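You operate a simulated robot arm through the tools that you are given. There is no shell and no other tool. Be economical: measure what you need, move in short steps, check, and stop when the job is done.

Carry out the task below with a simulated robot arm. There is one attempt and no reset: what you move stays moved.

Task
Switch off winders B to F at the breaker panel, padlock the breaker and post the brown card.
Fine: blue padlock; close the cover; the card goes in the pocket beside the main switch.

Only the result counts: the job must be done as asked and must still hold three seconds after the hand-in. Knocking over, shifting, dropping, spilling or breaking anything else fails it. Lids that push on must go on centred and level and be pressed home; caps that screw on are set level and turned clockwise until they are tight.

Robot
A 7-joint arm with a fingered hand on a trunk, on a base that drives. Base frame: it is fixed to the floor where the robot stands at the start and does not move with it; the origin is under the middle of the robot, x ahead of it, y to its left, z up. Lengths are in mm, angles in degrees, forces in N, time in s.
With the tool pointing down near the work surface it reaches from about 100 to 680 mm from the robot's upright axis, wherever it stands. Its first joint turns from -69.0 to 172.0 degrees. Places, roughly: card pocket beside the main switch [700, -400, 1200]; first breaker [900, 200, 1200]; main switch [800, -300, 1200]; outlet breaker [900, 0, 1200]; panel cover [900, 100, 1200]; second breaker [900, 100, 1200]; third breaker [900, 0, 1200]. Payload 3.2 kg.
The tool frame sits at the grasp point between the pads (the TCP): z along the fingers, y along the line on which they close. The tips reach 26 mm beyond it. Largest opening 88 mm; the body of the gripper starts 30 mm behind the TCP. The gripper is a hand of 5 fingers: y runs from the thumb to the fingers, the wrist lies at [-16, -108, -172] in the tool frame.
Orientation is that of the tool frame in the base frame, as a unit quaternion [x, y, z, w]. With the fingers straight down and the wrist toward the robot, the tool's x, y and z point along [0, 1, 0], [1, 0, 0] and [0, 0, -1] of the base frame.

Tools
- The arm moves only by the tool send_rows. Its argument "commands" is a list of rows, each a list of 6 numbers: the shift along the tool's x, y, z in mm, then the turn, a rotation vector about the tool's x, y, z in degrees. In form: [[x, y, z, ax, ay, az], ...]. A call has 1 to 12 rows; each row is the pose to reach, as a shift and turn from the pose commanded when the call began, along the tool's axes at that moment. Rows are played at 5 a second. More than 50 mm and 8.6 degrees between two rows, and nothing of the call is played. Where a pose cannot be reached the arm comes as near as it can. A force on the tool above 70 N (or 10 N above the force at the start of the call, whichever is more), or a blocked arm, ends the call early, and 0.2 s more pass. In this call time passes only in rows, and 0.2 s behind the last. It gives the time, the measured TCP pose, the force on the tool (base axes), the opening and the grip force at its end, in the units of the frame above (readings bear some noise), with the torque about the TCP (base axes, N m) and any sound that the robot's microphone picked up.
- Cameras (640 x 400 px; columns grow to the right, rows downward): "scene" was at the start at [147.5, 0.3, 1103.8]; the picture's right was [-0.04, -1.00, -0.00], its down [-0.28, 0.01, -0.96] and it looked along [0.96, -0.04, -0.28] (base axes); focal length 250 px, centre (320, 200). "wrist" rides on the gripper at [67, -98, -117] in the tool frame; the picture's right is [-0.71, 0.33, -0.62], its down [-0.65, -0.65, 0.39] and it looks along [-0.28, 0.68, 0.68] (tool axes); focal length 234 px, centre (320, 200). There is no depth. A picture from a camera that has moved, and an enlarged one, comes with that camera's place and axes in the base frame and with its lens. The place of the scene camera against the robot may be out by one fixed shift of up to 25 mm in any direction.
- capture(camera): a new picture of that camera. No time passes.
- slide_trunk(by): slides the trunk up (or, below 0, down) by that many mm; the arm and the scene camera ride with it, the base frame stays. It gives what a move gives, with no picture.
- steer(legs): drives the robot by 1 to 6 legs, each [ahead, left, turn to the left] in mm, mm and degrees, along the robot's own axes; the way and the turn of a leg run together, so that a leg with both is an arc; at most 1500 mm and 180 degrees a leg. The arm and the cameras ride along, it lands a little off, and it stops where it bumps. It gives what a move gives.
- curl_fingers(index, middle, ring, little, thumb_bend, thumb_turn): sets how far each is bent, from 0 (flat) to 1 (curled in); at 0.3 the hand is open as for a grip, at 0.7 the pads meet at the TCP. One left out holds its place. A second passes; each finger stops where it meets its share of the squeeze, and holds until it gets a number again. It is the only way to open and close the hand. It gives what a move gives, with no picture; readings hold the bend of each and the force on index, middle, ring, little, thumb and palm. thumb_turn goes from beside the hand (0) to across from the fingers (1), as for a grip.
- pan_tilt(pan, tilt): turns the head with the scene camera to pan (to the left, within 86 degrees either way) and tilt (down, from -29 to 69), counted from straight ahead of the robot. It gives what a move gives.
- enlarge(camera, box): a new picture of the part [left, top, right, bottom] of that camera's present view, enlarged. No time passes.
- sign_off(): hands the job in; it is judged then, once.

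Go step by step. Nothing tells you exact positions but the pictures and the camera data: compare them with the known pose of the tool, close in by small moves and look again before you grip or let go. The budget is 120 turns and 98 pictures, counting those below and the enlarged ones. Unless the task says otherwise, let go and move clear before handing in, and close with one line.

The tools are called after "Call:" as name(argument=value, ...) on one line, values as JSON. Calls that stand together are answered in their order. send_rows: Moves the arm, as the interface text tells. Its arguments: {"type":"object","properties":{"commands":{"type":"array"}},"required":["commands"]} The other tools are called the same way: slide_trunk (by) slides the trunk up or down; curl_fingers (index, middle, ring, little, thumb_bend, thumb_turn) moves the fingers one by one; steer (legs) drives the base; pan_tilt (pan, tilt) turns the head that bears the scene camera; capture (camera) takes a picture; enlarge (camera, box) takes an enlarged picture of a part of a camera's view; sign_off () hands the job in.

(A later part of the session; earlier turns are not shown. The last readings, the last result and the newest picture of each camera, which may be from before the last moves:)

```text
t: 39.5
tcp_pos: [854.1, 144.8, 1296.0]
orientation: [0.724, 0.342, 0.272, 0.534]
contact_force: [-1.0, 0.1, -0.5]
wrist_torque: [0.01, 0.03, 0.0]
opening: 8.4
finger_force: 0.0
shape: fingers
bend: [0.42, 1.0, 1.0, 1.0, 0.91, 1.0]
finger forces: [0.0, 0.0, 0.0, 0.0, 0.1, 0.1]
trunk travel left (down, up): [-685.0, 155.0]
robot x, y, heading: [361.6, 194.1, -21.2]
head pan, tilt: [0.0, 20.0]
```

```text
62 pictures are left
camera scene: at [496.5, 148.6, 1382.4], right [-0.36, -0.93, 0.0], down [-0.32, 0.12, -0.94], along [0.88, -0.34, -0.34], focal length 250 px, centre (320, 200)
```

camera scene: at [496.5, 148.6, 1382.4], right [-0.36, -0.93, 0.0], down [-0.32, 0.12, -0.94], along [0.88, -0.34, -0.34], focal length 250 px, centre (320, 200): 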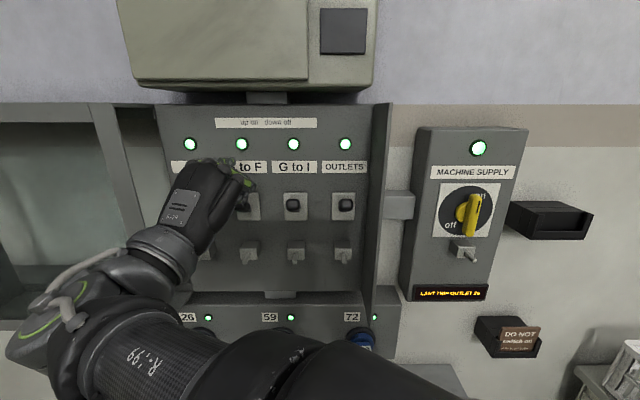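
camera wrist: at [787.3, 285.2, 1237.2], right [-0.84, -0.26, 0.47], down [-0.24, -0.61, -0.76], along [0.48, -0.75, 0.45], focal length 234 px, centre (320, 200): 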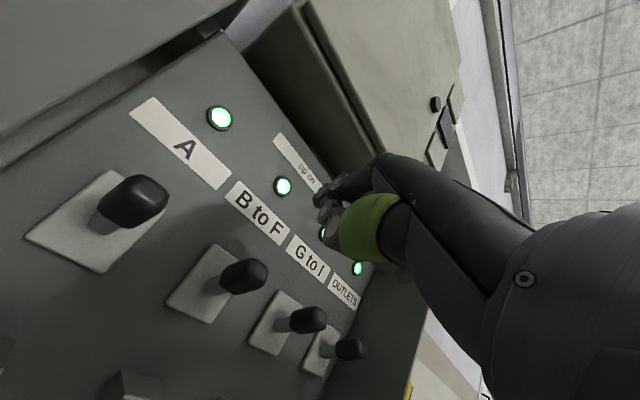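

The knob is confirmed at (913,124,1249), and the TCP is right above in height and lined up in width. I'll move forward 42 mm over the knob and check.

Call:
send_rows(commands=[[6, 5.5, 19, 0, 0, 0], [12.4, 11, 38.6, 0, 0, 0]])

Call:
capture(camera="wrist")

Call:
enlarge(camera="scene", box=[150, 110, 370, 250])

```text
t: 40.0
tcp_pos: [893.5, 130.1, 1295.6]
orientation: [0.724, 0.343, 0.273, 0.533]
contact_force: [0.7, 0.1, -0.5]
wrist_torque: [-0.01, -0.01, -0.01]
opening: 8.4
finger_force: 0.1
shape: fingers
bend: [0.42, 1.0, 1.0, 1.0, 0.91, 1.0]
finger forces: [0.0, 0.1, 0.0, 0.1, 0.1, 0.0]
trunk travel left (down, up): [-685.0, 155.0]
robot x, y, heading: [359.5, 195.7, -20.9]
head pan, tilt: [0.0, 20.0]
```

```text
61 pictures are left
camera wrist: at [826.4, 270.2, 1237.3], right [-0.84, -0.26, 0.47], down [-0.24, -0.61, -0.76], along [0.48, -0.75, 0.45], focal length 234 px, centre (320, 200)
```

wrist: 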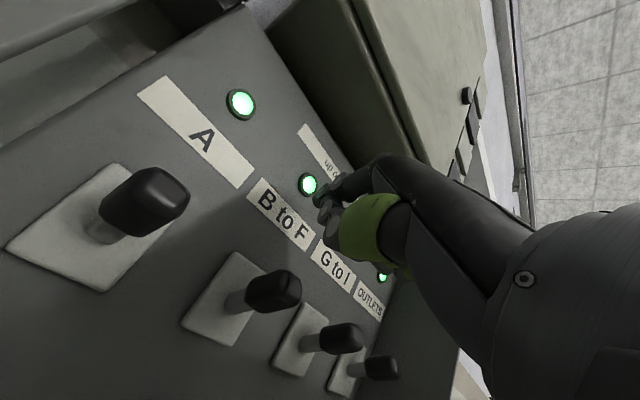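

```text
2.86 times, centred on (260, 180) of scene
camera zoom: at [497.3, 148.6, 1382.4], right [-0.36, -0.93, 0.0], down [-0.32, 0.12, -0.94], along [0.88, -0.34, -0.34], focal length 713 px, centre (491, 257)
```

zoom: 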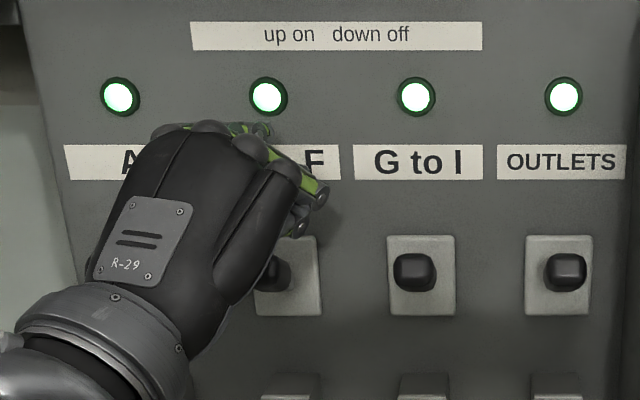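

The fist is over B to F, and A and G to I are clear. I'll push straight down.

Call:
send_rows(commands=[[-0.3, -9.6, 2.8, 0, 0, 0], [-0.6, -19.2, 5.6, 0, 0, 0], [-0.9, -28.8, 8.5, 0, 0, 0], [-1.1, -38.4, 11.3, 0, 0, 0], [-1.4, -48, 14.1, 0, 0, 0], [-1.7, -57.6, 16.9, 0, 0, 0]])

Call:
capture(camera="wrist")

```text
t: 41.5
tcp_pos: [889.0, 125.6, 1249.8]
orientation: [0.729, 0.332, 0.285, 0.527]
contact_force: [-3.0, 2.0, 2.9]
wrist_torque: [-0.02, -0.11, 0.02]
opening: 8.7
finger_force: 0.0
shape: fingers
bend: [0.42, 1.0, 1.0, 1.0, 0.92, 1.0]
finger forces: [0.1, 0.1, 0.0, 0.1, 0.1, 0.0]
trunk travel left (down, up): [-685.0, 155.0]
robot x, y, heading: [354.4, 196.5, -21.1]
head pan, tilt: [0.0, 20.0]
```

```text
59 pictures are left
camera wrist: at [823.1, 266.8, 1193.7], right [-0.85, -0.27, 0.45], down [-0.22, -0.59, -0.78], along [0.47, -0.76, 0.44], focal length 234 px, centre (320, 200)
```

wrist: 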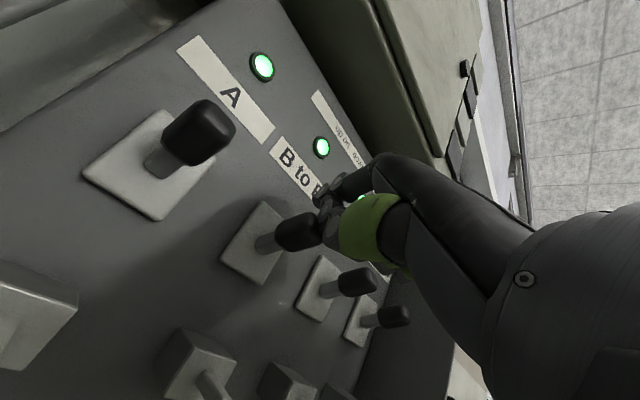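

Contact has been made with light force and the lever hasn't flipped yet. I'll keep pushing.

Call:
send_rows(commands=[[-0.3, -9.6, 2.8, 0, 0, 0], [-0.6, -19.2, 5.6, 0, 0, 0], [-0.9, -28.8, 8.5, 0, 0, 0], [-1.1, -38.4, 11.3, 0, 0, 0]])

Call:
capture(camera="wrist")

Call:
enlarge(camera="scene", box=[150, 110, 370, 250])

```text
t: 42.5
tcp_pos: [887.1, 125.8, 1216.8]
orientation: [0.729, 0.328, 0.29, 0.526]
contact_force: [-0.3, 0.2, 0.0]
wrist_torque: [-0.02, 0.05, 0.02]
opening: 8.8
finger_force: 0.1
shape: fingers
bend: [0.41, 1.0, 1.0, 1.0, 0.93, 1.0]
finger forces: [0.1, 0.0, 0.0, 0.1, 0.0, 0.0]
trunk travel left (down, up): [-685.0, 155.0]
robot x, y, heading: [361.6, 197.6, -21.0]
head pan, tilt: [0.0, 20.0]
```

```text
58 pictures are left
camera wrist: at [821.8, 267.6, 1160.4], right [-0.86, -0.27, 0.44], down [-0.21, -0.58, -0.78], along [0.47, -0.77, 0.44], focal length 234 px, centre (320, 200)
```

wrist: 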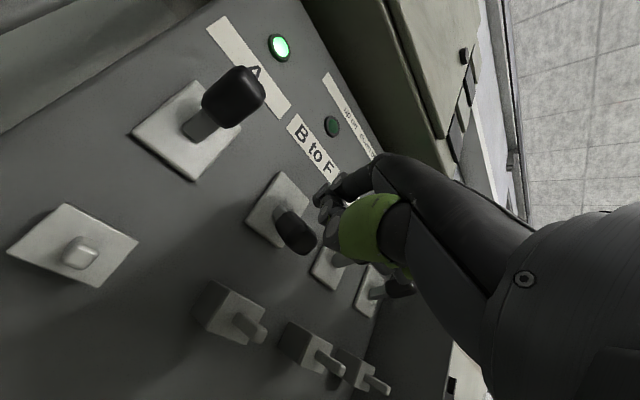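

```text
2.86 times, centred on (260, 180) of scene
camera zoom: at [493.1, 150.0, 1382.8], right [-0.36, -0.93, 0.0], down [-0.32, 0.12, -0.94], along [0.88, -0.34, -0.34], focal length 713 px, centre (491, 257)
```

zoom: 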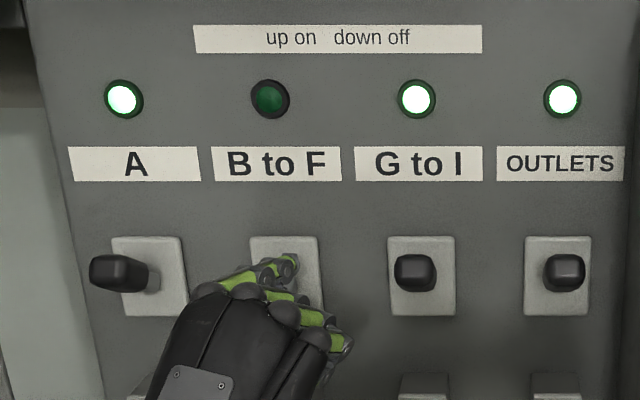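

B to F is off and the other three are still on. I'll back straight out and study the lug.

Call:
steer(legs=[[-200, 0, 0]])

Call:
slide_trunk(by=-130)

Call:
enlarge(camera="wrist", box=[180, 180, 340, 280])

Call:
enlarge(camera="scene", box=[180, 90, 500, 350])

Call:
capture(camera="wrist")

```text
t: 44.0
tcp_pos: [705.4, 187.0, 1210.4]
orientation: [0.734, 0.325, 0.281, 0.526]
contact_force: [0.5, 0.3, -0.7]
wrist_torque: [0.0, -0.01, -0.01]
opening: 8.9
finger_force: 0.0
shape: fingers
bend: [0.41, 1.0, 1.0, 1.0, 0.93, 1.0]
finger forces: [0.0, 0.1, 0.0, 0.0, 0.0, 0.0]
trunk travel left (down, up): [-685.0, 155.0]
robot x, y, heading: [174.0, 268.9, -21.2]
head pan, tilt: [0.0, 20.0]
```

```text
t: 45.6
tcp_pos: [705.7, 185.7, 1081.5]
orientation: [0.736, 0.323, 0.283, 0.524]
contact_force: [-0.8, 0.3, 0.7]
wrist_torque: [-0.02, -0.02, 0.0]
opening: 8.9
finger_force: 0.1
shape: fingers
bend: [0.41, 1.0, 1.0, 1.0, 0.93, 1.0]
finger forces: [0.0, 0.0, 0.1, 0.0, 0.1, 0.0]
trunk travel left (down, up): [-555.0, 285.0]
robot x, y, heading: [172.4, 265.9, -21.2]
head pan, tilt: [0.0, 20.0]
```

```text
4.00 times, centred on (260, 230) of wrist
camera zoom: at [643.1, 329.1, 1028.1], right [-0.86, -0.26, 0.44], down [-0.23, -0.57, -0.79], along [0.46, -0.78, 0.43], focal length 937 px, centre (560, 80)
```

zoom: 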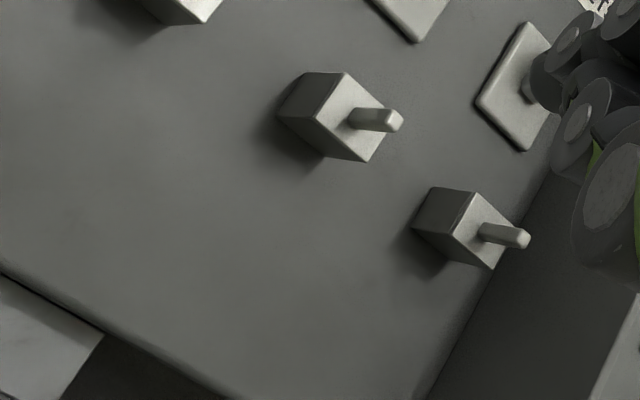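

```text
1.54 times, centred on (340, 220) of scene
camera zoom: at [310.3, 220.1, 1252.5], right [-0.36, -0.93, 0.0], down [-0.32, 0.12, -0.94], along [0.88, -0.34, -0.34], focal length 384 px, centre (289, 169)
```

zoom: 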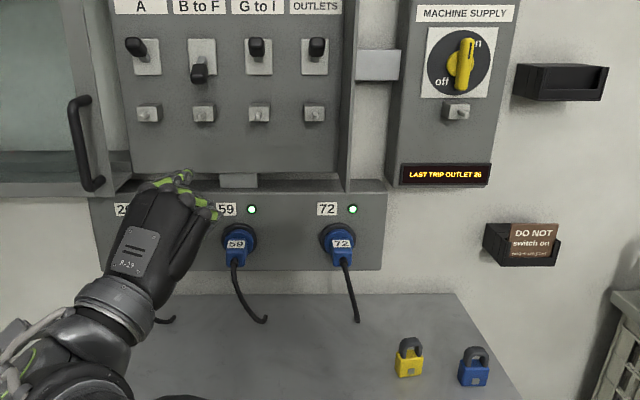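

```text
54 pictures are left
camera wrist: at [643.1, 329.1, 1028.1], right [-0.86, -0.26, 0.44], down [-0.23, -0.57, -0.79], along [0.46, -0.78, 0.43], focal length 234 px, centre (320, 200)
```

wrist: 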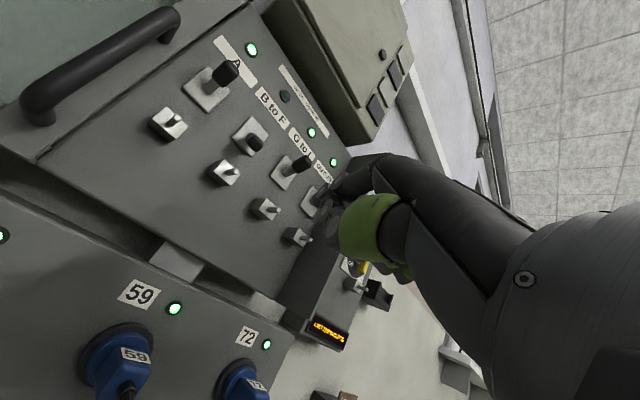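

The lug is a block with a horizontal peg sticking out, so the padlock's shackle must be threaded over it with the padlock parallel to the panel. I'll grip the padlock by its sides with the tool tilted 45° down and y horizontal, and test that posture in free space.

Call:
steer(legs=[[-200, -150, 0]])

Call:
curl_fingers(index=0.3, middle=0.3, ring=0.3, little=0.3, thumb_bend=0.3, thumb_turn=1)

Call:
send_rows(commands=[[0, 0, 0, 3.19, -1.14, 7.42], [0, 0, 0, 6.38, -2.28, 14.84], [0, 0, 0, 9.57, -3.42, 22.26], [0, 0, 0, 12.76, -4.56, 29.68], [0, 0, 0, 15.95, -5.7, 37.1], [0, 0, 0, 19.14, -6.84, 44.52], [0, 0, 0, 22.33, -7.98, 51.94], [0, 0, 0, 25.52, -9.12, 59.36], [0, 0, 0, 28.71, -10.26, 66.78], [0, 0, 0, 31.9, -11.4, 74.2]])

Call:
capture(camera="scene")

```text
t: 47.5
tcp_pos: [463.8, 116.6, 1082.6]
orientation: [0.735, 0.323, 0.284, 0.524]
contact_force: [-1.8, -0.5, -0.8]
wrist_torque: [-0.02, 0.01, -0.01]
opening: 8.8
finger_force: 0.0
shape: fingers
bend: [0.41, 1.0, 1.0, 1.0, 0.93, 1.0]
finger forces: [0.0, 0.0, 0.1, 0.0, 0.0, 0.0]
trunk travel left (down, up): [-555.0, 285.0]
robot x, y, heading: [-70.3, 201.1, -21.1]
head pan, tilt: [0.0, 20.0]
```

```text
t: 48.5
tcp_pos: [465.0, 115.5, 1082.3]
orientation: [0.735, 0.322, 0.284, 0.525]
contact_force: [-0.2, -0.4, -0.3]
wrist_torque: [0.01, 0.0, -0.02]
opening: 87.5
finger_force: 0.2
shape: fingers
bend: [0.3, 0.3, 0.3, 0.3, 0.3, 0.97]
finger forces: [0.0, 0.0, 0.1, 0.0, 0.0, 0.0]
trunk travel left (down, up): [-555.0, 285.0]
robot x, y, heading: [-67.7, 197.1, -21.2]
head pan, tilt: [0.0, 20.0]
```

```text
t: 50.7
tcp_pos: [460.8, 55.8, 1094.2]
orientation: [0.905, -0.181, 0.378, 0.069]
contact_force: [-0.5, 1.2, -0.1]
wrist_torque: [-0.03, 0.04, -0.02]
opening: 87.9
finger_force: 0.1
shape: fingers
bend: [0.3, 0.3, 0.3, 0.3, 0.3, 0.97]
finger forces: [0.1, 0.0, 0.0, 0.0, 0.0, 0.0]
out of reach, approached as far as the arm can: row 8, 9, 10
trunk travel left (down, up): [-555.0, 285.0]
robot x, y, heading: [-70.9, 196.4, -21.0]
head pan, tilt: [0.0, 20.0]
```

```text
53 pictures are left
camera scene: at [71.1, 150.7, 1252.1], right [-0.36, -0.93, 0.0], down [-0.32, 0.12, -0.94], along [0.88, -0.34, -0.34], focal length 250 px, centre (320, 200)
```

scene: 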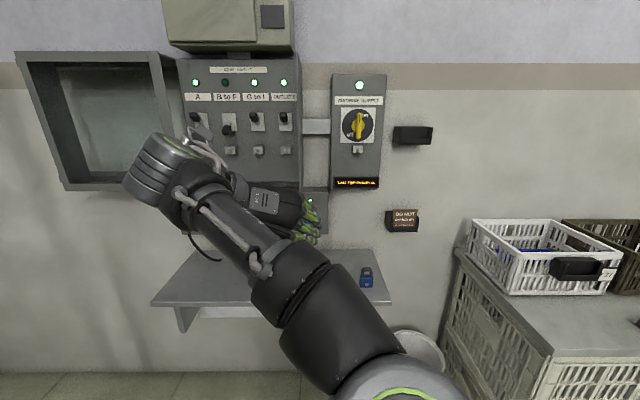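

The posture works and is comfortable toward the right. The padlock is near (640,-233,730). I'll lower the trunk and approach above and behind it.

Call:
curl_fingers(ring=1, little=1)

Call:
steer(legs=[[0, -200, 0], [170, 0, 0]])

Call:
slide_trunk(by=-260)

Call:
pan_tilt(pan=0, tilt=30)

Call:
capture(camera="scene")

Call:
capture(camera="wrist")

```text
t: 51.7
tcp_pos: [459.5, 55.0, 1091.6]
orientation: [0.906, -0.18, 0.376, 0.074]
contact_force: [0.6, 0.0, -0.6]
wrist_torque: [-0.02, 0.0, 0.01]
opening: 87.9
finger_force: 0.2
shape: fingers
bend: [0.3, 0.3, 1.0, 1.0, 0.3, 0.97]
finger forces: [0.0, 0.1, 0.1, 0.1, 0.1, 0.1]
trunk travel left (down, up): [-555.0, 285.0]
robot x, y, heading: [-68.2, 198.3, -21.2]
head pan, tilt: [0.0, 20.0]
```

```text
t: 54.3
tcp_pos: [544.4, -188.4, 1088.7]
orientation: [0.908, -0.178, 0.373, 0.073]
contact_force: [0.2, -0.5, 0.2]
wrist_torque: [-0.02, 0.0, 0.02]
opening: 88.0
finger_force: 0.0
shape: fingers
bend: [0.3, 0.3, 1.0, 1.0, 0.3, 0.97]
finger forces: [0.0, 0.0, 0.0, 0.0, 0.1, 0.0]
trunk travel left (down, up): [-555.0, 285.0]
robot x, y, heading: [13.1, -48.9, -21.0]
head pan, tilt: [0.0, 20.0]
```

```text
t: 57.0
tcp_pos: [543.1, -191.3, 829.7]
orientation: [0.906, -0.181, 0.375, 0.071]
contact_force: [0.5, 0.9, -0.3]
wrist_torque: [-0.03, -0.04, 0.02]
opening: 87.9
finger_force: 0.1
shape: fingers
bend: [0.3, 0.3, 1.0, 1.0, 0.3, 0.97]
finger forces: [0.0, 0.1, 0.0, 0.0, 0.0, 0.0]
trunk travel left (down, up): [-295.0, 545.0]
robot x, y, heading: [14.3, -52.1, -21.0]
head pan, tilt: [0.0, 20.0]
```

```text
t: 57.7
tcp_pos: [542.6, -190.8, 829.2]
orientation: [0.907, -0.181, 0.374, 0.072]
contact_force: [0.2, 0.2, -0.2]
wrist_torque: [0.02, 0.0, 0.02]
opening: 87.9
finger_force: 0.1
shape: fingers
bend: [0.3, 0.3, 1.0, 1.0, 0.3, 0.97]
finger forces: [0.0, 0.0, 0.0, 0.0, 0.0, 0.1]
trunk travel left (down, up): [-295.0, 545.0]
robot x, y, heading: [14.3, -45.2, -21.1]
head pan, tilt: [0.0, 30.0]
```

```text
52 pictures are left
camera scene: at [148.5, -94.2, 976.4], right [-0.36, -0.93, 0.0], down [-0.47, 0.18, -0.87], along [0.81, -0.31, -0.5], focal length 250 px, centre (320, 200)
```

scene: 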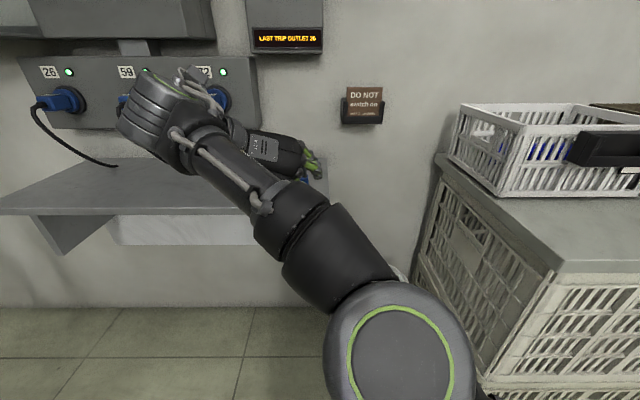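

```text
51 pictures are left
camera wrist: at [548.3, -89.1, 959.5], right [-1.0, 0.05, -0.06], down [0.08, 0.68, -0.73], along [0.0, -0.73, -0.68], focal length 234 px, centre (320, 200)
```

wrist: 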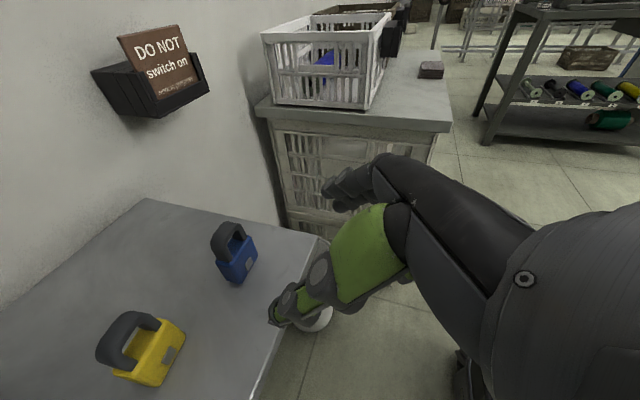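

I have a clear view of the blue padlock. I'll drive 60 mm ahead and take a second wrist view to triangulate.

Call:
steer(legs=[[60, 0, 0]])

Call:
capture(camera="wrist")

```text
t: 58.7
tcp_pos: [598.5, -212.3, 828.1]
orientation: [0.907, -0.181, 0.374, 0.073]
contact_force: [0.3, -0.2, 0.3]
wrist_torque: [-0.01, 0.05, 0.05]
opening: 87.7
finger_force: 0.1
shape: fingers
bend: [0.3, 0.3, 1.0, 1.0, 0.3, 0.97]
finger forces: [0.1, 0.1, 0.0, 0.0, 0.0, 0.1]
trunk travel left (down, up): [-295.0, 545.0]
robot x, y, heading: [71.0, -70.2, -21.2]
head pan, tilt: [0.0, 30.0]
```

```text
50 pictures are left
camera wrist: at [603.9, -109.9, 959.1], right [-1.0, 0.05, -0.06], down [0.08, 0.68, -0.73], along [0.0, -0.73, -0.68], focal length 234 px, centre (320, 200)
```

wrist: 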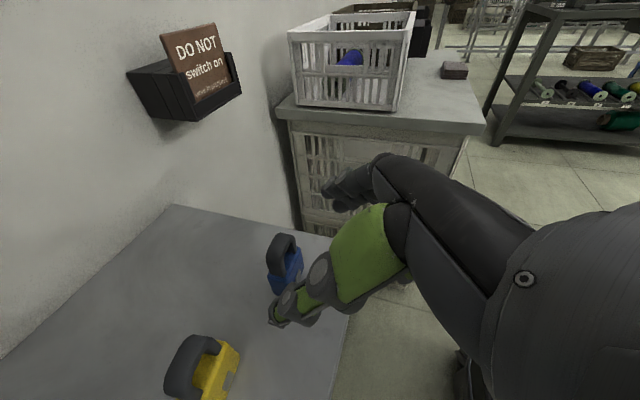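

Two wrist views put the blue padlock's body centre at (645,-241,741), the shelf top near z 720 and its front edge at n≈618. I'll lower and steepen the tool slightly, centred on the padlock.

Call:
send_rows(commands=[[-10, 5, 10, 0, -5, 0], [-21, 9, 21.3, 0, -10, 0]])

Call:
capture(camera="wrist")

```text
t: 59.3
tcp_pos: [593.0, -232.3, 802.6]
orientation: [0.934, -0.198, 0.294, 0.047]
contact_force: [0.5, -0.1, 0.7]
wrist_torque: [-0.02, -0.03, 0.01]
opening: 87.9
finger_force: 0.1
shape: fingers
bend: [0.3, 0.3, 1.0, 1.0, 0.3, 0.97]
finger forces: [0.1, 0.1, 0.0, 0.0, 0.1, 0.1]
trunk travel left (down, up): [-295.0, 545.0]
robot x, y, heading: [70.9, -72.9, -20.8]
head pan, tilt: [0.0, 30.0]
```

```text
49 pictures are left
camera wrist: at [620.6, -141.9, 939.2], right [-0.99, 0.07, 0.1], down [-0.02, 0.74, -0.67], along [-0.12, -0.67, -0.73], focal length 234 px, centre (320, 200)
```

wrist: 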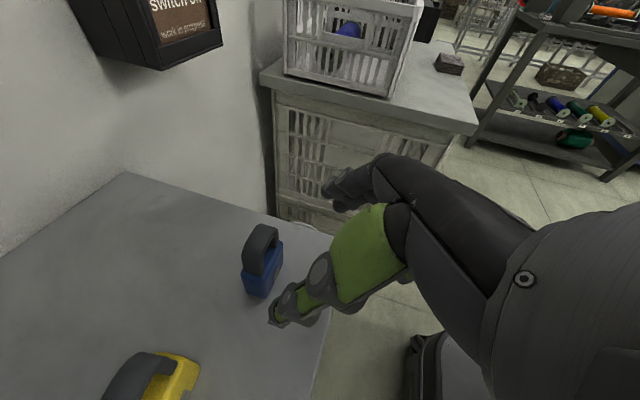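

The padlock position is confirmed. I'll approach mainly along the tool axis and stop 14 mm short to check.

Call:
send_rows(commands=[[10.8, -11.7, 5, 0, 0, 0], [10.8, -11.7, 24, 0, 0, 0], [10.8, -11.7, 44, 0, 0, 0], [10.8, -11.7, 62, 0, 0, 0]])

Call:
capture(camera="wrist")

Call:
enlarge(camera="scene", box=[200, 100, 400, 240])

```text
t: 60.3
tcp_pos: [623.0, -239.0, 760.0]
orientation: [0.934, -0.195, 0.296, 0.05]
contact_force: [0.7, 0.1, -0.1]
wrist_torque: [-0.01, -0.02, 0.01]
opening: 88.1
finger_force: 0.0
shape: fingers
bend: [0.3, 0.3, 1.0, 1.0, 0.3, 0.97]
finger forces: [0.1, 0.0, 0.1, 0.0, 0.0, 0.0]
out of reach, approached as far as the arm can: row 1, 2, 3, 4
trunk travel left (down, up): [-295.0, 545.0]
robot x, y, heading: [67.7, -69.8, -21.1]
head pan, tilt: [0.0, 30.0]
```

```text
48 pictures are left
camera wrist: at [649.3, -146.3, 895.7], right [-0.99, 0.06, 0.1], down [-0.02, 0.73, -0.68], along [-0.12, -0.68, -0.73], focal length 234 px, centre (320, 200)
```

wrist: 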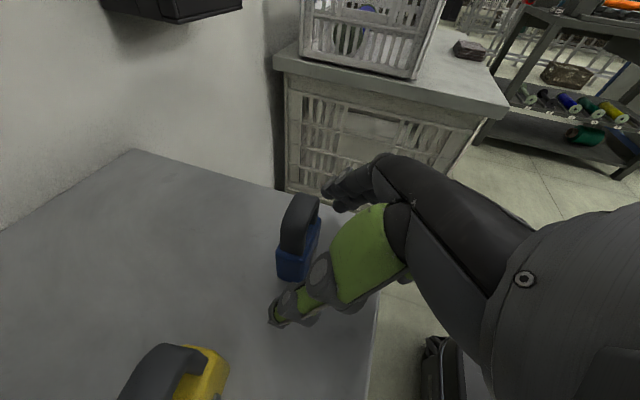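

```text
2.86 times, centred on (300, 170) of scene
camera zoom: at [203.6, -115.2, 976.4], right [-0.36, -0.93, 0.0], down [-0.47, 0.18, -0.87], along [0.81, -0.31, -0.5], focal length 713 px, centre (377, 286)
```

zoom: 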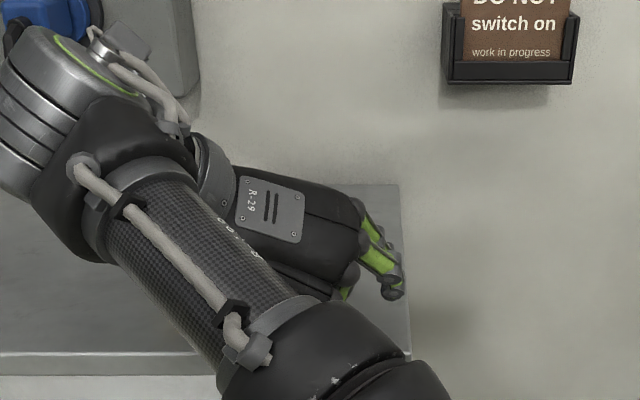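

The arm is out of reach leftward, so I'll finish the approach with the base and trunk.

Call:
steer(legs=[[22, 8, 0]])

Call:
slide_trunk(by=-10)

Call:
capture(camera="wrist")

```text
t: 61.1
tcp_pos: [646.8, -238.7, 756.3]
orientation: [0.935, -0.194, 0.294, 0.054]
contact_force: [-0.3, -0.7, -0.7]
wrist_torque: [-0.03, -0.01, 0.0]
opening: 88.2
finger_force: 0.1
shape: fingers
bend: [0.3, 0.3, 1.0, 1.0, 0.3, 0.97]
finger forces: [0.0, 0.1, 0.0, 0.0, 0.0, 0.1]
trunk travel left (down, up): [-295.0, 545.0]
robot x, y, heading: [90.6, -69.2, -20.9]
head pan, tilt: [0.0, 30.0]
```

```text
t: 61.7
tcp_pos: [646.8, -240.7, 748.3]
orientation: [0.934, -0.196, 0.294, 0.054]
contact_force: [-0.5, 1.1, 7.1]
wrist_torque: [-0.36, 0.15, -0.06]
opening: 87.6
finger_force: 4.1
shape: fingers
bend: [0.3, 0.29, 1.0, 1.0, 0.3, 0.97]
finger forces: [0.0, 7.3, 0.0, 0.0, 0.1, 0.0]
trunk travel left (down, up): [-285.0, 555.0]
robot x, y, heading: [91.5, -68.5, -21.0]
head pan, tilt: [0.0, 30.0]
```

```text
46 pictures are left
camera wrist: at [673.6, -147.5, 883.2], right [-0.99, 0.07, 0.1], down [-0.02, 0.73, -0.68], along [-0.12, -0.68, -0.72], focal length 234 px, centre (320, 200)
```

wrist: 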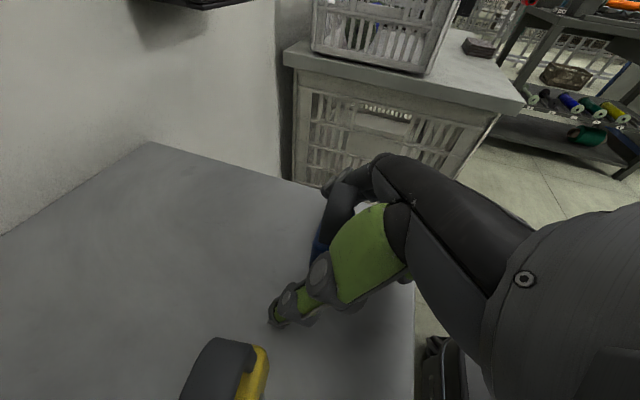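

The padlock is between thumb and fingers, and the middle fingertip touches the shelf. I'll raise 8 mm and close.

Call:
slide_trunk(by=8)

Call:
curl_fingers(index=0.65, middle=0.65, thumb_bend=0.65)

Call:
capture(camera="wrist")

```text
t: 62.2
tcp_pos: [647.3, -239.8, 755.2]
orientation: [0.934, -0.196, 0.293, 0.054]
contact_force: [-0.1, 1.0, -0.3]
wrist_torque: [-0.01, 0.02, -0.03]
opening: 87.8
finger_force: 0.1
shape: fingers
bend: [0.3, 0.3, 1.0, 1.0, 0.3, 0.97]
finger forces: [0.1, 0.0, 0.0, 0.1, 0.1, 0.0]
trunk travel left (down, up): [-293.0, 547.0]
robot x, y, heading: [93.2, -66.8, -20.9]
head pan, tilt: [0.0, 30.0]
```

```text
t: 63.2
tcp_pos: [647.3, -239.4, 753.4]
orientation: [0.934, -0.196, 0.293, 0.055]
contact_force: [1.0, -0.5, -0.3]
wrist_torque: [0.03, 0.03, -0.01]
opening: 42.3
finger_force: 16.6
shape: fingers
bend: [0.56, 0.57, 1.0, 1.0, 0.53, 1.0]
finger forces: [10.2, 6.3, 0.0, 0.1, 16.0, 0.0]
trunk travel left (down, up): [-293.0, 547.0]
robot x, y, heading: [93.1, -69.5, -20.9]
head pan, tilt: [0.0, 30.0]
```

```text
45 pictures are left
camera wrist: at [674.6, -148.2, 890.1], right [-0.99, 0.07, 0.11], down [-0.02, 0.73, -0.68], along [-0.12, -0.68, -0.73], focal length 234 px, centre (320, 200)
```

wrist: 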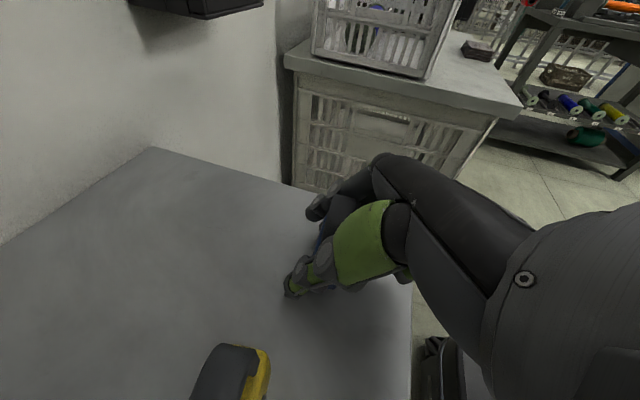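

The padlock is gripped across its 42 mm width. I'll lift it and check.

Call:
slide_trunk(by=80)

Call:
steer(legs=[[-200, 0, 0]])

Call:
enlarge(camera="wrist", box=[220, 130, 420, 320])

Call:
capture(camera="scene")

```text
t: 64.4
tcp_pos: [646.8, -239.7, 834.5]
orientation: [0.934, -0.196, 0.294, 0.055]
contact_force: [-0.2, -0.2, -1.1]
wrist_torque: [0.0, 0.03, 0.0]
opening: 41.9
finger_force: 15.7
shape: fingers
bend: [0.56, 0.57, 1.0, 1.0, 0.53, 1.0]
finger forces: [9.8, 6.1, 0.0, 0.0, 15.8, 0.1]
trunk travel left (down, up): [-373.0, 467.0]
robot x, y, heading: [92.9, -67.9, -21.2]
head pan, tilt: [0.0, 30.0]
```

```text
t: 66.0
tcp_pos: [459.3, -170.7, 835.0]
orientation: [0.934, -0.197, 0.293, 0.054]
contact_force: [-0.5, 0.1, 0.0]
wrist_torque: [-0.02, -0.01, 0.0]
opening: 41.8
finger_force: 16.2
shape: fingers
bend: [0.56, 0.57, 1.0, 1.0, 0.53, 1.0]
finger forces: [9.7, 6.0, 0.1, 0.1, 15.8, 0.0]
trunk travel left (down, up): [-373.0, 467.0]
robot x, y, heading: [-95.0, 5.1, -21.4]
head pan, tilt: [0.0, 30.0]
```

```text
2.11 times, centred on (320, 225) of wrist
camera zoom: at [486.5, -77.2, 970.4], right [-0.99, 0.07, 0.11], down [-0.02, 0.73, -0.68], along [-0.12, -0.68, -0.73], focal length 493 px, centre (320, 147)
```

zoom: 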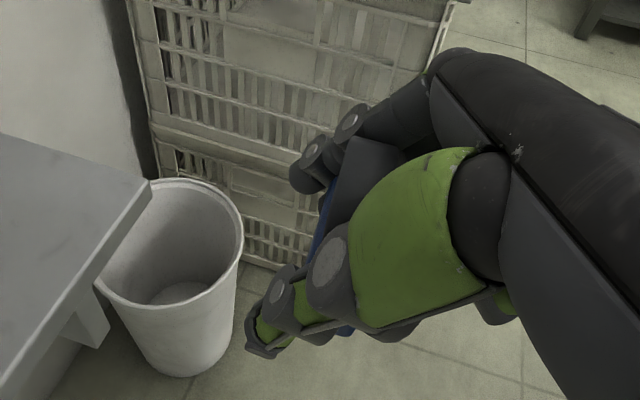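

```text
43 pictures are left
camera scene: at [39.2, -43.5, 1054.4], right [-0.36, -0.93, 0.0], down [-0.47, 0.18, -0.87], along [0.81, -0.31, -0.5], focal length 250 px, centre (320, 200)
```

scene: 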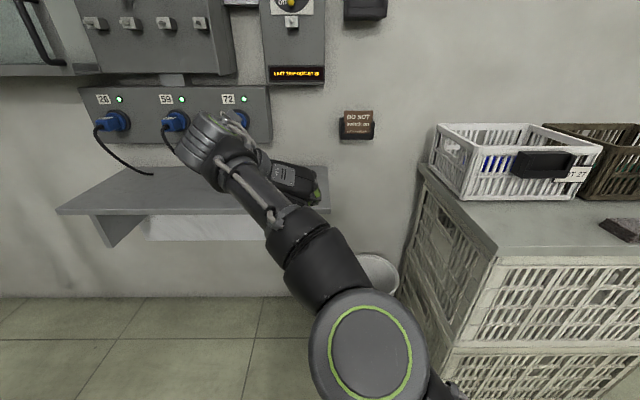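

The padlock is held, with its shackle about 20 mm above the TCP. The B to F peg tip triangulates to (899,136,1144.5). I'll flatten the pitch, raise the trunk and drive over in front of it.

Call:
send_rows(commands=[[0, 0, 0, 0, 7.5, 0], [0, 0, 0, 0, 15, 0]])

Call:
slide_trunk(by=290)

Call:
steer(legs=[[0, 444, 0], [170, 0, 0]])

Call:
pan_tilt(pan=-10, tilt=20)

Call:
capture(camera="scene")

Call:
capture(camera="wrist")

```text
t: 66.6
tcp_pos: [459.6, -168.4, 834.7]
orientation: [0.888, -0.189, 0.413, 0.079]
contact_force: [-0.2, 0.2, -0.1]
wrist_torque: [0.0, -0.02, -0.02]
opening: 41.8
finger_force: 15.7
shape: fingers
bend: [0.56, 0.57, 1.0, 1.0, 0.53, 1.0]
finger forces: [9.7, 5.9, 0.0, 0.0, 15.6, 0.0]
trunk travel left (down, up): [-373.0, 467.0]
robot x, y, heading: [-94.1, -0.4, -21.3]
head pan, tilt: [0.0, 30.0]
```

```text
t: 69.5
tcp_pos: [458.7, -168.6, 1123.7]
orientation: [0.888, -0.189, 0.412, 0.08]
contact_force: [-1.1, -0.2, -0.9]
wrist_torque: [0.0, 0.02, -0.03]
opening: 42.0
finger_force: 15.4
shape: fingers
bend: [0.56, 0.57, 1.0, 1.0, 0.53, 1.0]
finger forces: [9.6, 5.9, 0.0, 0.1, 15.6, 0.0]
trunk travel left (down, up): [-663.0, 177.0]
robot x, y, heading: [-95.8, 5.8, -20.8]
head pan, tilt: [0.0, 30.0]
```

```text
t: 73.3
tcp_pos: [783.6, 187.8, 1125.4]
orientation: [0.888, -0.187, 0.413, 0.079]
contact_force: [-0.5, 0.4, -1.0]
wrist_torque: [0.0, 0.02, -0.03]
opening: 42.0
finger_force: 15.0
shape: fingers
bend: [0.56, 0.57, 1.0, 1.0, 0.53, 1.0]
finger forces: [9.5, 5.9, 0.0, 0.0, 15.7, 0.0]
trunk travel left (down, up): [-663.0, 177.0]
robot x, y, heading: [225.6, 363.2, -21.0]
head pan, tilt: [0.0, 30.0]
```

```text
t: 74.0
tcp_pos: [782.4, 188.6, 1126.6]
orientation: [0.888, -0.187, 0.413, 0.079]
contact_force: [-0.2, -0.5, -1.0]
wrist_torque: [-0.01, -0.04, -0.04]
opening: 41.7
finger_force: 15.1
shape: fingers
bend: [0.56, 0.57, 1.0, 1.0, 0.53, 1.0]
finger forces: [9.7, 5.9, 0.0, 0.0, 15.6, 0.0]
trunk travel left (down, up): [-663.0, 177.0]
robot x, y, heading: [228.7, 359.3, -21.3]
head pan, tilt: [-10.0, 20.0]
```

```text
42 pictures are left
camera scene: at [357.8, 298.1, 1360.4], right [-0.52, -0.86, 0.0], down [-0.29, 0.18, -0.94], along [0.8, -0.49, -0.34], focal length 250 px, centre (320, 200)
```

scene: 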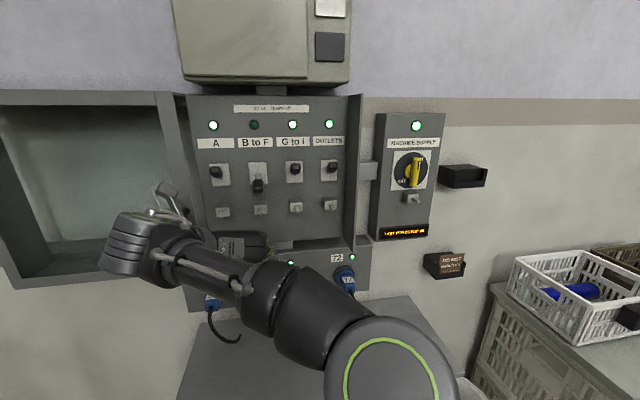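

```text
41 pictures are left
camera wrist: at [778.2, 294.2, 1252.7], right [-0.99, 0.07, -0.14], down [0.15, 0.66, -0.74], along [0.04, -0.75, -0.66], focal length 234 px, centre (320, 200)
```

wrist: 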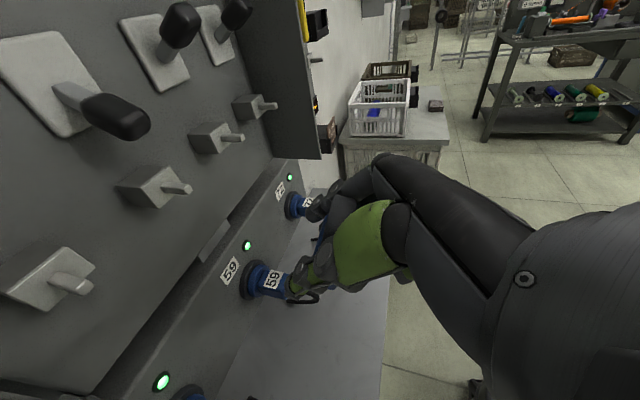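

I have a good view of the lug. B to F's peg tip is near w≈445, n≈790, z≈1144, and my shackle opening is about 10 mm too far left. I'll correct that and come closer.

Call:
steer(legs=[[100, -8, 0]])

Call:
capture(camera="wrist")

Call:
enlarge(camera="wrist", box=[200, 120, 400, 320])

```text
t: 75.2
tcp_pos: [873.2, 144.5, 1125.2]
orientation: [0.888, -0.187, 0.413, 0.079]
contact_force: [0.1, -0.3, -0.9]
wrist_torque: [-0.01, -0.01, 0.0]
opening: 41.7
finger_force: 15.6
shape: fingers
bend: [0.56, 0.57, 1.0, 1.0, 0.53, 1.0]
finger forces: [9.7, 5.9, 0.0, 0.1, 15.6, 0.0]
trunk travel left (down, up): [-663.0, 177.0]
robot x, y, heading: [315.6, 317.3, -21.1]
head pan, tilt: [-10.0, 20.0]
```

```text
40 pictures are left
camera wrist: at [869.3, 250.7, 1252.6], right [-0.99, 0.07, -0.14], down [0.15, 0.66, -0.74], along [0.04, -0.75, -0.66], focal length 234 px, centre (320, 200)
```

wrist: 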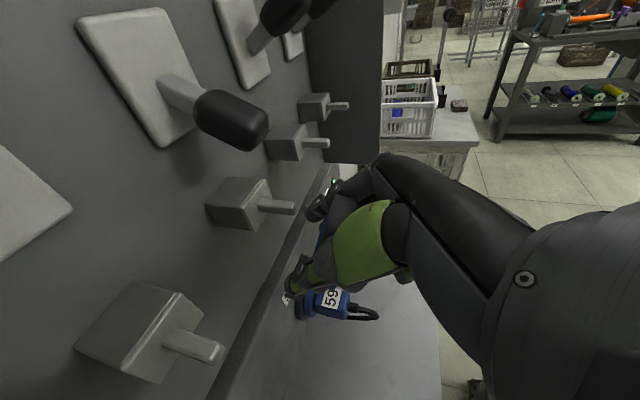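

```text
2.00 times, centred on (300, 220) of wrist
camera zoom: at [869.3, 250.7, 1252.6], right [-0.99, 0.07, -0.14], down [0.15, 0.66, -0.74], along [0.04, -0.75, -0.66], focal length 468 px, centre (360, 160)
```

zoom: 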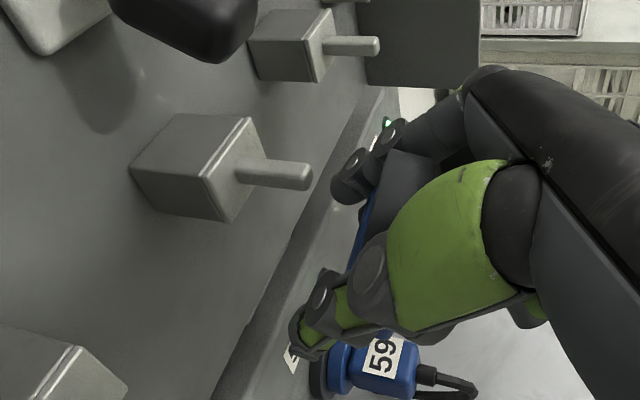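

The peg runs from n 788 to 815 at w≈444, z≈1144. The shackle opening is predicted at z 1132–1156, so I only need 3–4 mm right and then straight in. I'll take a half step first.

Call:
steer(legs=[[18, -4, 0]])

Call:
enlarge(camera="wrist", box=[220, 120, 420, 260])

Call:
enlarge(camera="scene", box=[150, 120, 350, 300])

```text
t: 76.0
tcp_pos: [887.8, 134.6, 1125.1]
orientation: [0.888, -0.187, 0.413, 0.079]
contact_force: [-0.5, -0.8, -0.8]
wrist_torque: [-0.03, 0.0, 0.01]
opening: 41.8
finger_force: 15.2
shape: fingers
bend: [0.56, 0.57, 1.0, 1.0, 0.53, 1.0]
finger forces: [9.6, 5.9, 0.0, 0.0, 15.6, 0.1]
trunk travel left (down, up): [-663.0, 177.0]
robot x, y, heading: [333.3, 305.5, -20.8]
head pan, tilt: [-10.0, 20.0]
```

```text
2.86 times, centred on (320, 190) of wrist
camera zoom: at [883.5, 241.2, 1253.2], right [-0.99, 0.07, -0.14], down [0.15, 0.66, -0.74], along [0.04, -0.75, -0.66], focal length 669 px, centre (320, 229)
```

zoom: 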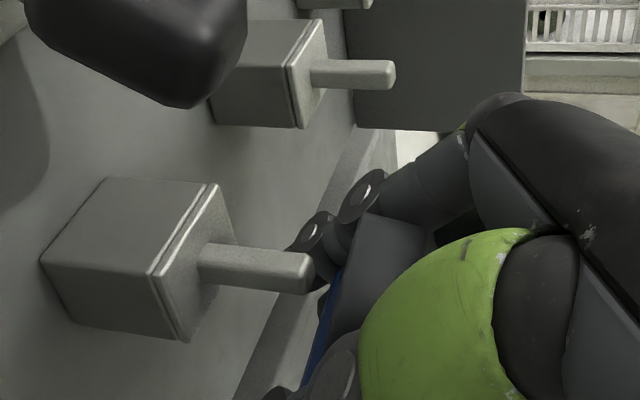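

```text
2.22 times, centred on (250, 210) of scene
camera zoom: at [463.1, 244.7, 1360.5], right [-0.52, -0.86, 0.0], down [-0.29, 0.18, -0.94], along [0.8, -0.49, -0.34], focal length 555 px, centre (476, 178)
```

zoom: 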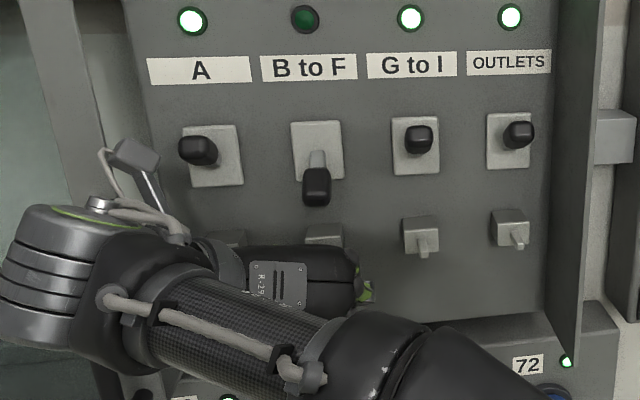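

The peg axis extended passes through the predicted opening centre. I'll drive the remaining 26 mm in.

Call:
steer(legs=[[14, 0, 0]])

Call:
steer(legs=[[12, 0, 0]])

Call:
enlarge(camera="wrist", box=[220, 120, 420, 260])

```text
t: 76.7
tcp_pos: [901.4, 130.3, 1125.6]
orientation: [0.888, -0.188, 0.413, 0.079]
contact_force: [0.5, -0.3, -0.5]
wrist_torque: [-0.02, -0.01, 0.01]
opening: 41.9
finger_force: 15.9
shape: fingers
bend: [0.56, 0.57, 1.0, 1.0, 0.53, 1.0]
finger forces: [9.7, 6.0, 0.1, 0.0, 15.8, 0.0]
trunk travel left (down, up): [-663.0, 177.0]
robot x, y, heading: [346.6, 303.6, -21.1]
head pan, tilt: [-10.0, 20.0]
```

```text
t: 77.5
tcp_pos: [913.0, 127.7, 1125.7]
orientation: [0.888, -0.188, 0.413, 0.079]
contact_force: [-0.2, -0.4, -0.3]
wrist_torque: [-0.02, 0.0, 0.02]
opening: 41.6
finger_force: 16.2
shape: fingers
bend: [0.56, 0.57, 1.0, 1.0, 0.53, 1.0]
finger forces: [9.8, 6.1, 0.0, 0.1, 15.8, 0.0]
trunk travel left (down, up): [-663.0, 177.0]
robot x, y, heading: [360.3, 295.5, -21.1]
head pan, tilt: [-10.0, 20.0]
```

```text
2.86 times, centred on (320, 190) of wrist
camera zoom: at [908.3, 231.6, 1252.7], right [-0.99, 0.07, -0.14], down [0.15, 0.66, -0.74], along [0.04, -0.75, -0.66], focal length 669 px, centre (320, 229)
```

zoom: 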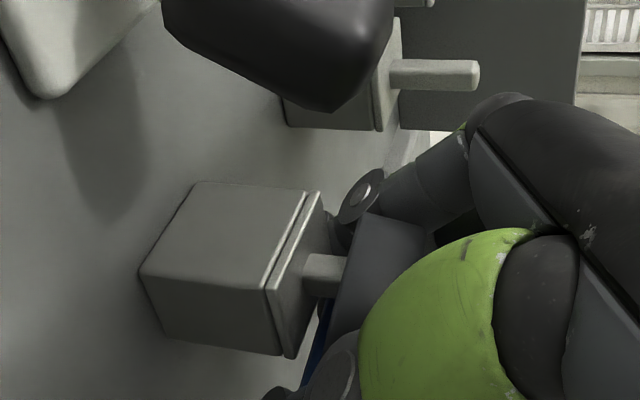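

The peg passes behind the near shackle leg, so it is inside the opening, with no contact force. I'll lower until the shackle rests on the peg.

Call:
slide_trunk(by=-6)

Call:
slide_trunk(by=-3)

Call:
enlarge(camera="wrist", box=[220, 120, 420, 260])

```text
t: 78.0
tcp_pos: [911.3, 126.7, 1121.2]
orientation: [0.886, -0.188, 0.415, 0.08]
contact_force: [3.0, -0.6, 13.5]
wrist_torque: [-0.03, 0.04, 0.02]
opening: 41.8
finger_force: 15.5
shape: fingers
bend: [0.56, 0.58, 1.0, 1.0, 0.53, 1.0]
finger forces: [9.4, 6.0, 0.0, 0.1, 16.1, 0.0]
trunk travel left (down, up): [-657.0, 183.0]
robot x, y, heading: [357.4, 292.6, -21.2]
head pan, tilt: [-10.0, 20.0]
```

```text
t: 78.5
tcp_pos: [909.5, 126.8, 1118.8]
orientation: [0.887, -0.188, 0.415, 0.079]
contact_force: [3.9, 0.5, 22.0]
wrist_torque: [-0.01, -0.09, 0.04]
opening: 41.2
finger_force: 15.8
shape: fingers
bend: [0.56, 0.58, 1.0, 1.0, 0.53, 0.98]
finger forces: [9.9, 6.0, 0.0, 0.0, 16.4, 0.0]
trunk travel left (down, up): [-654.0, 186.0]
robot x, y, heading: [356.1, 298.2, -21.1]
head pan, tilt: [-10.0, 20.0]
```

```text
2.86 times, centred on (320, 190) of wrist
camera zoom: at [905.2, 232.3, 1246.7], right [-0.99, 0.07, -0.15], down [0.16, 0.66, -0.74], along [0.04, -0.75, -0.66], focal length 669 px, centre (320, 229)
```

zoom: 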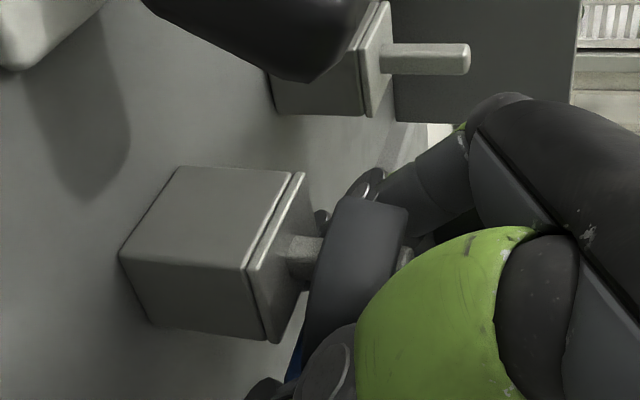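

The peg tip is visible on the far side of the shackle, so it is threaded and resting on the peg. I'll ease the load slightly and release.

Call:
slide_trunk(by=3)

Call:
curl_fingers(index=0.48, middle=0.48, thumb_bend=0.45)

Call:
curl_fingers(index=0.3, middle=0.3, thumb_bend=0.3)

Call:
enlarge(camera="wrist", box=[220, 120, 420, 260])

```text
t: 79.1
tcp_pos: [911.2, 125.8, 1119.4]
orientation: [0.888, -0.188, 0.413, 0.078]
contact_force: [0.8, 0.0, 13.9]
wrist_torque: [-0.03, -0.07, 0.02]
opening: 41.5
finger_force: 16.3
shape: fingers
bend: [0.56, 0.58, 1.0, 1.0, 0.53, 0.98]
finger forces: [10.4, 6.1, 0.0, 0.0, 16.0, 0.0]
trunk travel left (down, up): [-657.0, 183.0]
robot x, y, heading: [357.9, 296.6, -21.0]
head pan, tilt: [-10.0, 20.0]
```

```text
t: 80.1
tcp_pos: [912.8, 125.6, 1119.5]
orientation: [0.887, -0.189, 0.413, 0.079]
contact_force: [0.8, -0.2, -0.3]
wrist_torque: [-0.01, -0.02, 0.04]
opening: 53.2
finger_force: 0.1
shape: fingers
bend: [0.48, 0.48, 1.0, 1.0, 0.45, 0.99]
finger forces: [0.1, 0.1, 0.0, 0.0, 0.0, 0.0]
trunk travel left (down, up): [-657.0, 183.0]
robot x, y, heading: [358.4, 299.3, -21.1]
head pan, tilt: [-10.0, 20.0]
```

```text
t: 81.1
tcp_pos: [912.7, 125.5, 1119.3]
orientation: [0.888, -0.188, 0.412, 0.079]
contact_force: [0.3, -0.1, 0.2]
wrist_torque: [-0.01, 0.0, 0.01]
opening: 87.4
finger_force: 0.0
shape: fingers
bend: [0.3, 0.3, 1.0, 1.0, 0.3, 0.97]
finger forces: [0.0, 0.0, 0.0, 0.0, 0.0, 0.0]
trunk travel left (down, up): [-657.0, 183.0]
robot x, y, heading: [355.0, 295.6, -21.1]
head pan, tilt: [-10.0, 20.0]
```

```text
2.86 times, centred on (320, 190) of wrist
camera zoom: at [908.4, 231.5, 1246.8], right [-0.99, 0.07, -0.14], down [0.15, 0.66, -0.74], along [0.04, -0.75, -0.66], focal length 669 px, centre (320, 229)
```

zoom: 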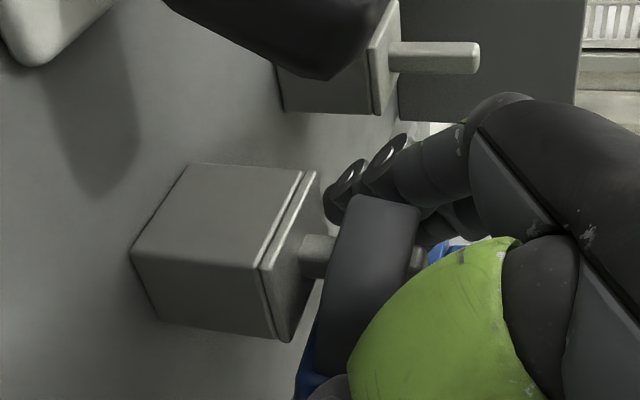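

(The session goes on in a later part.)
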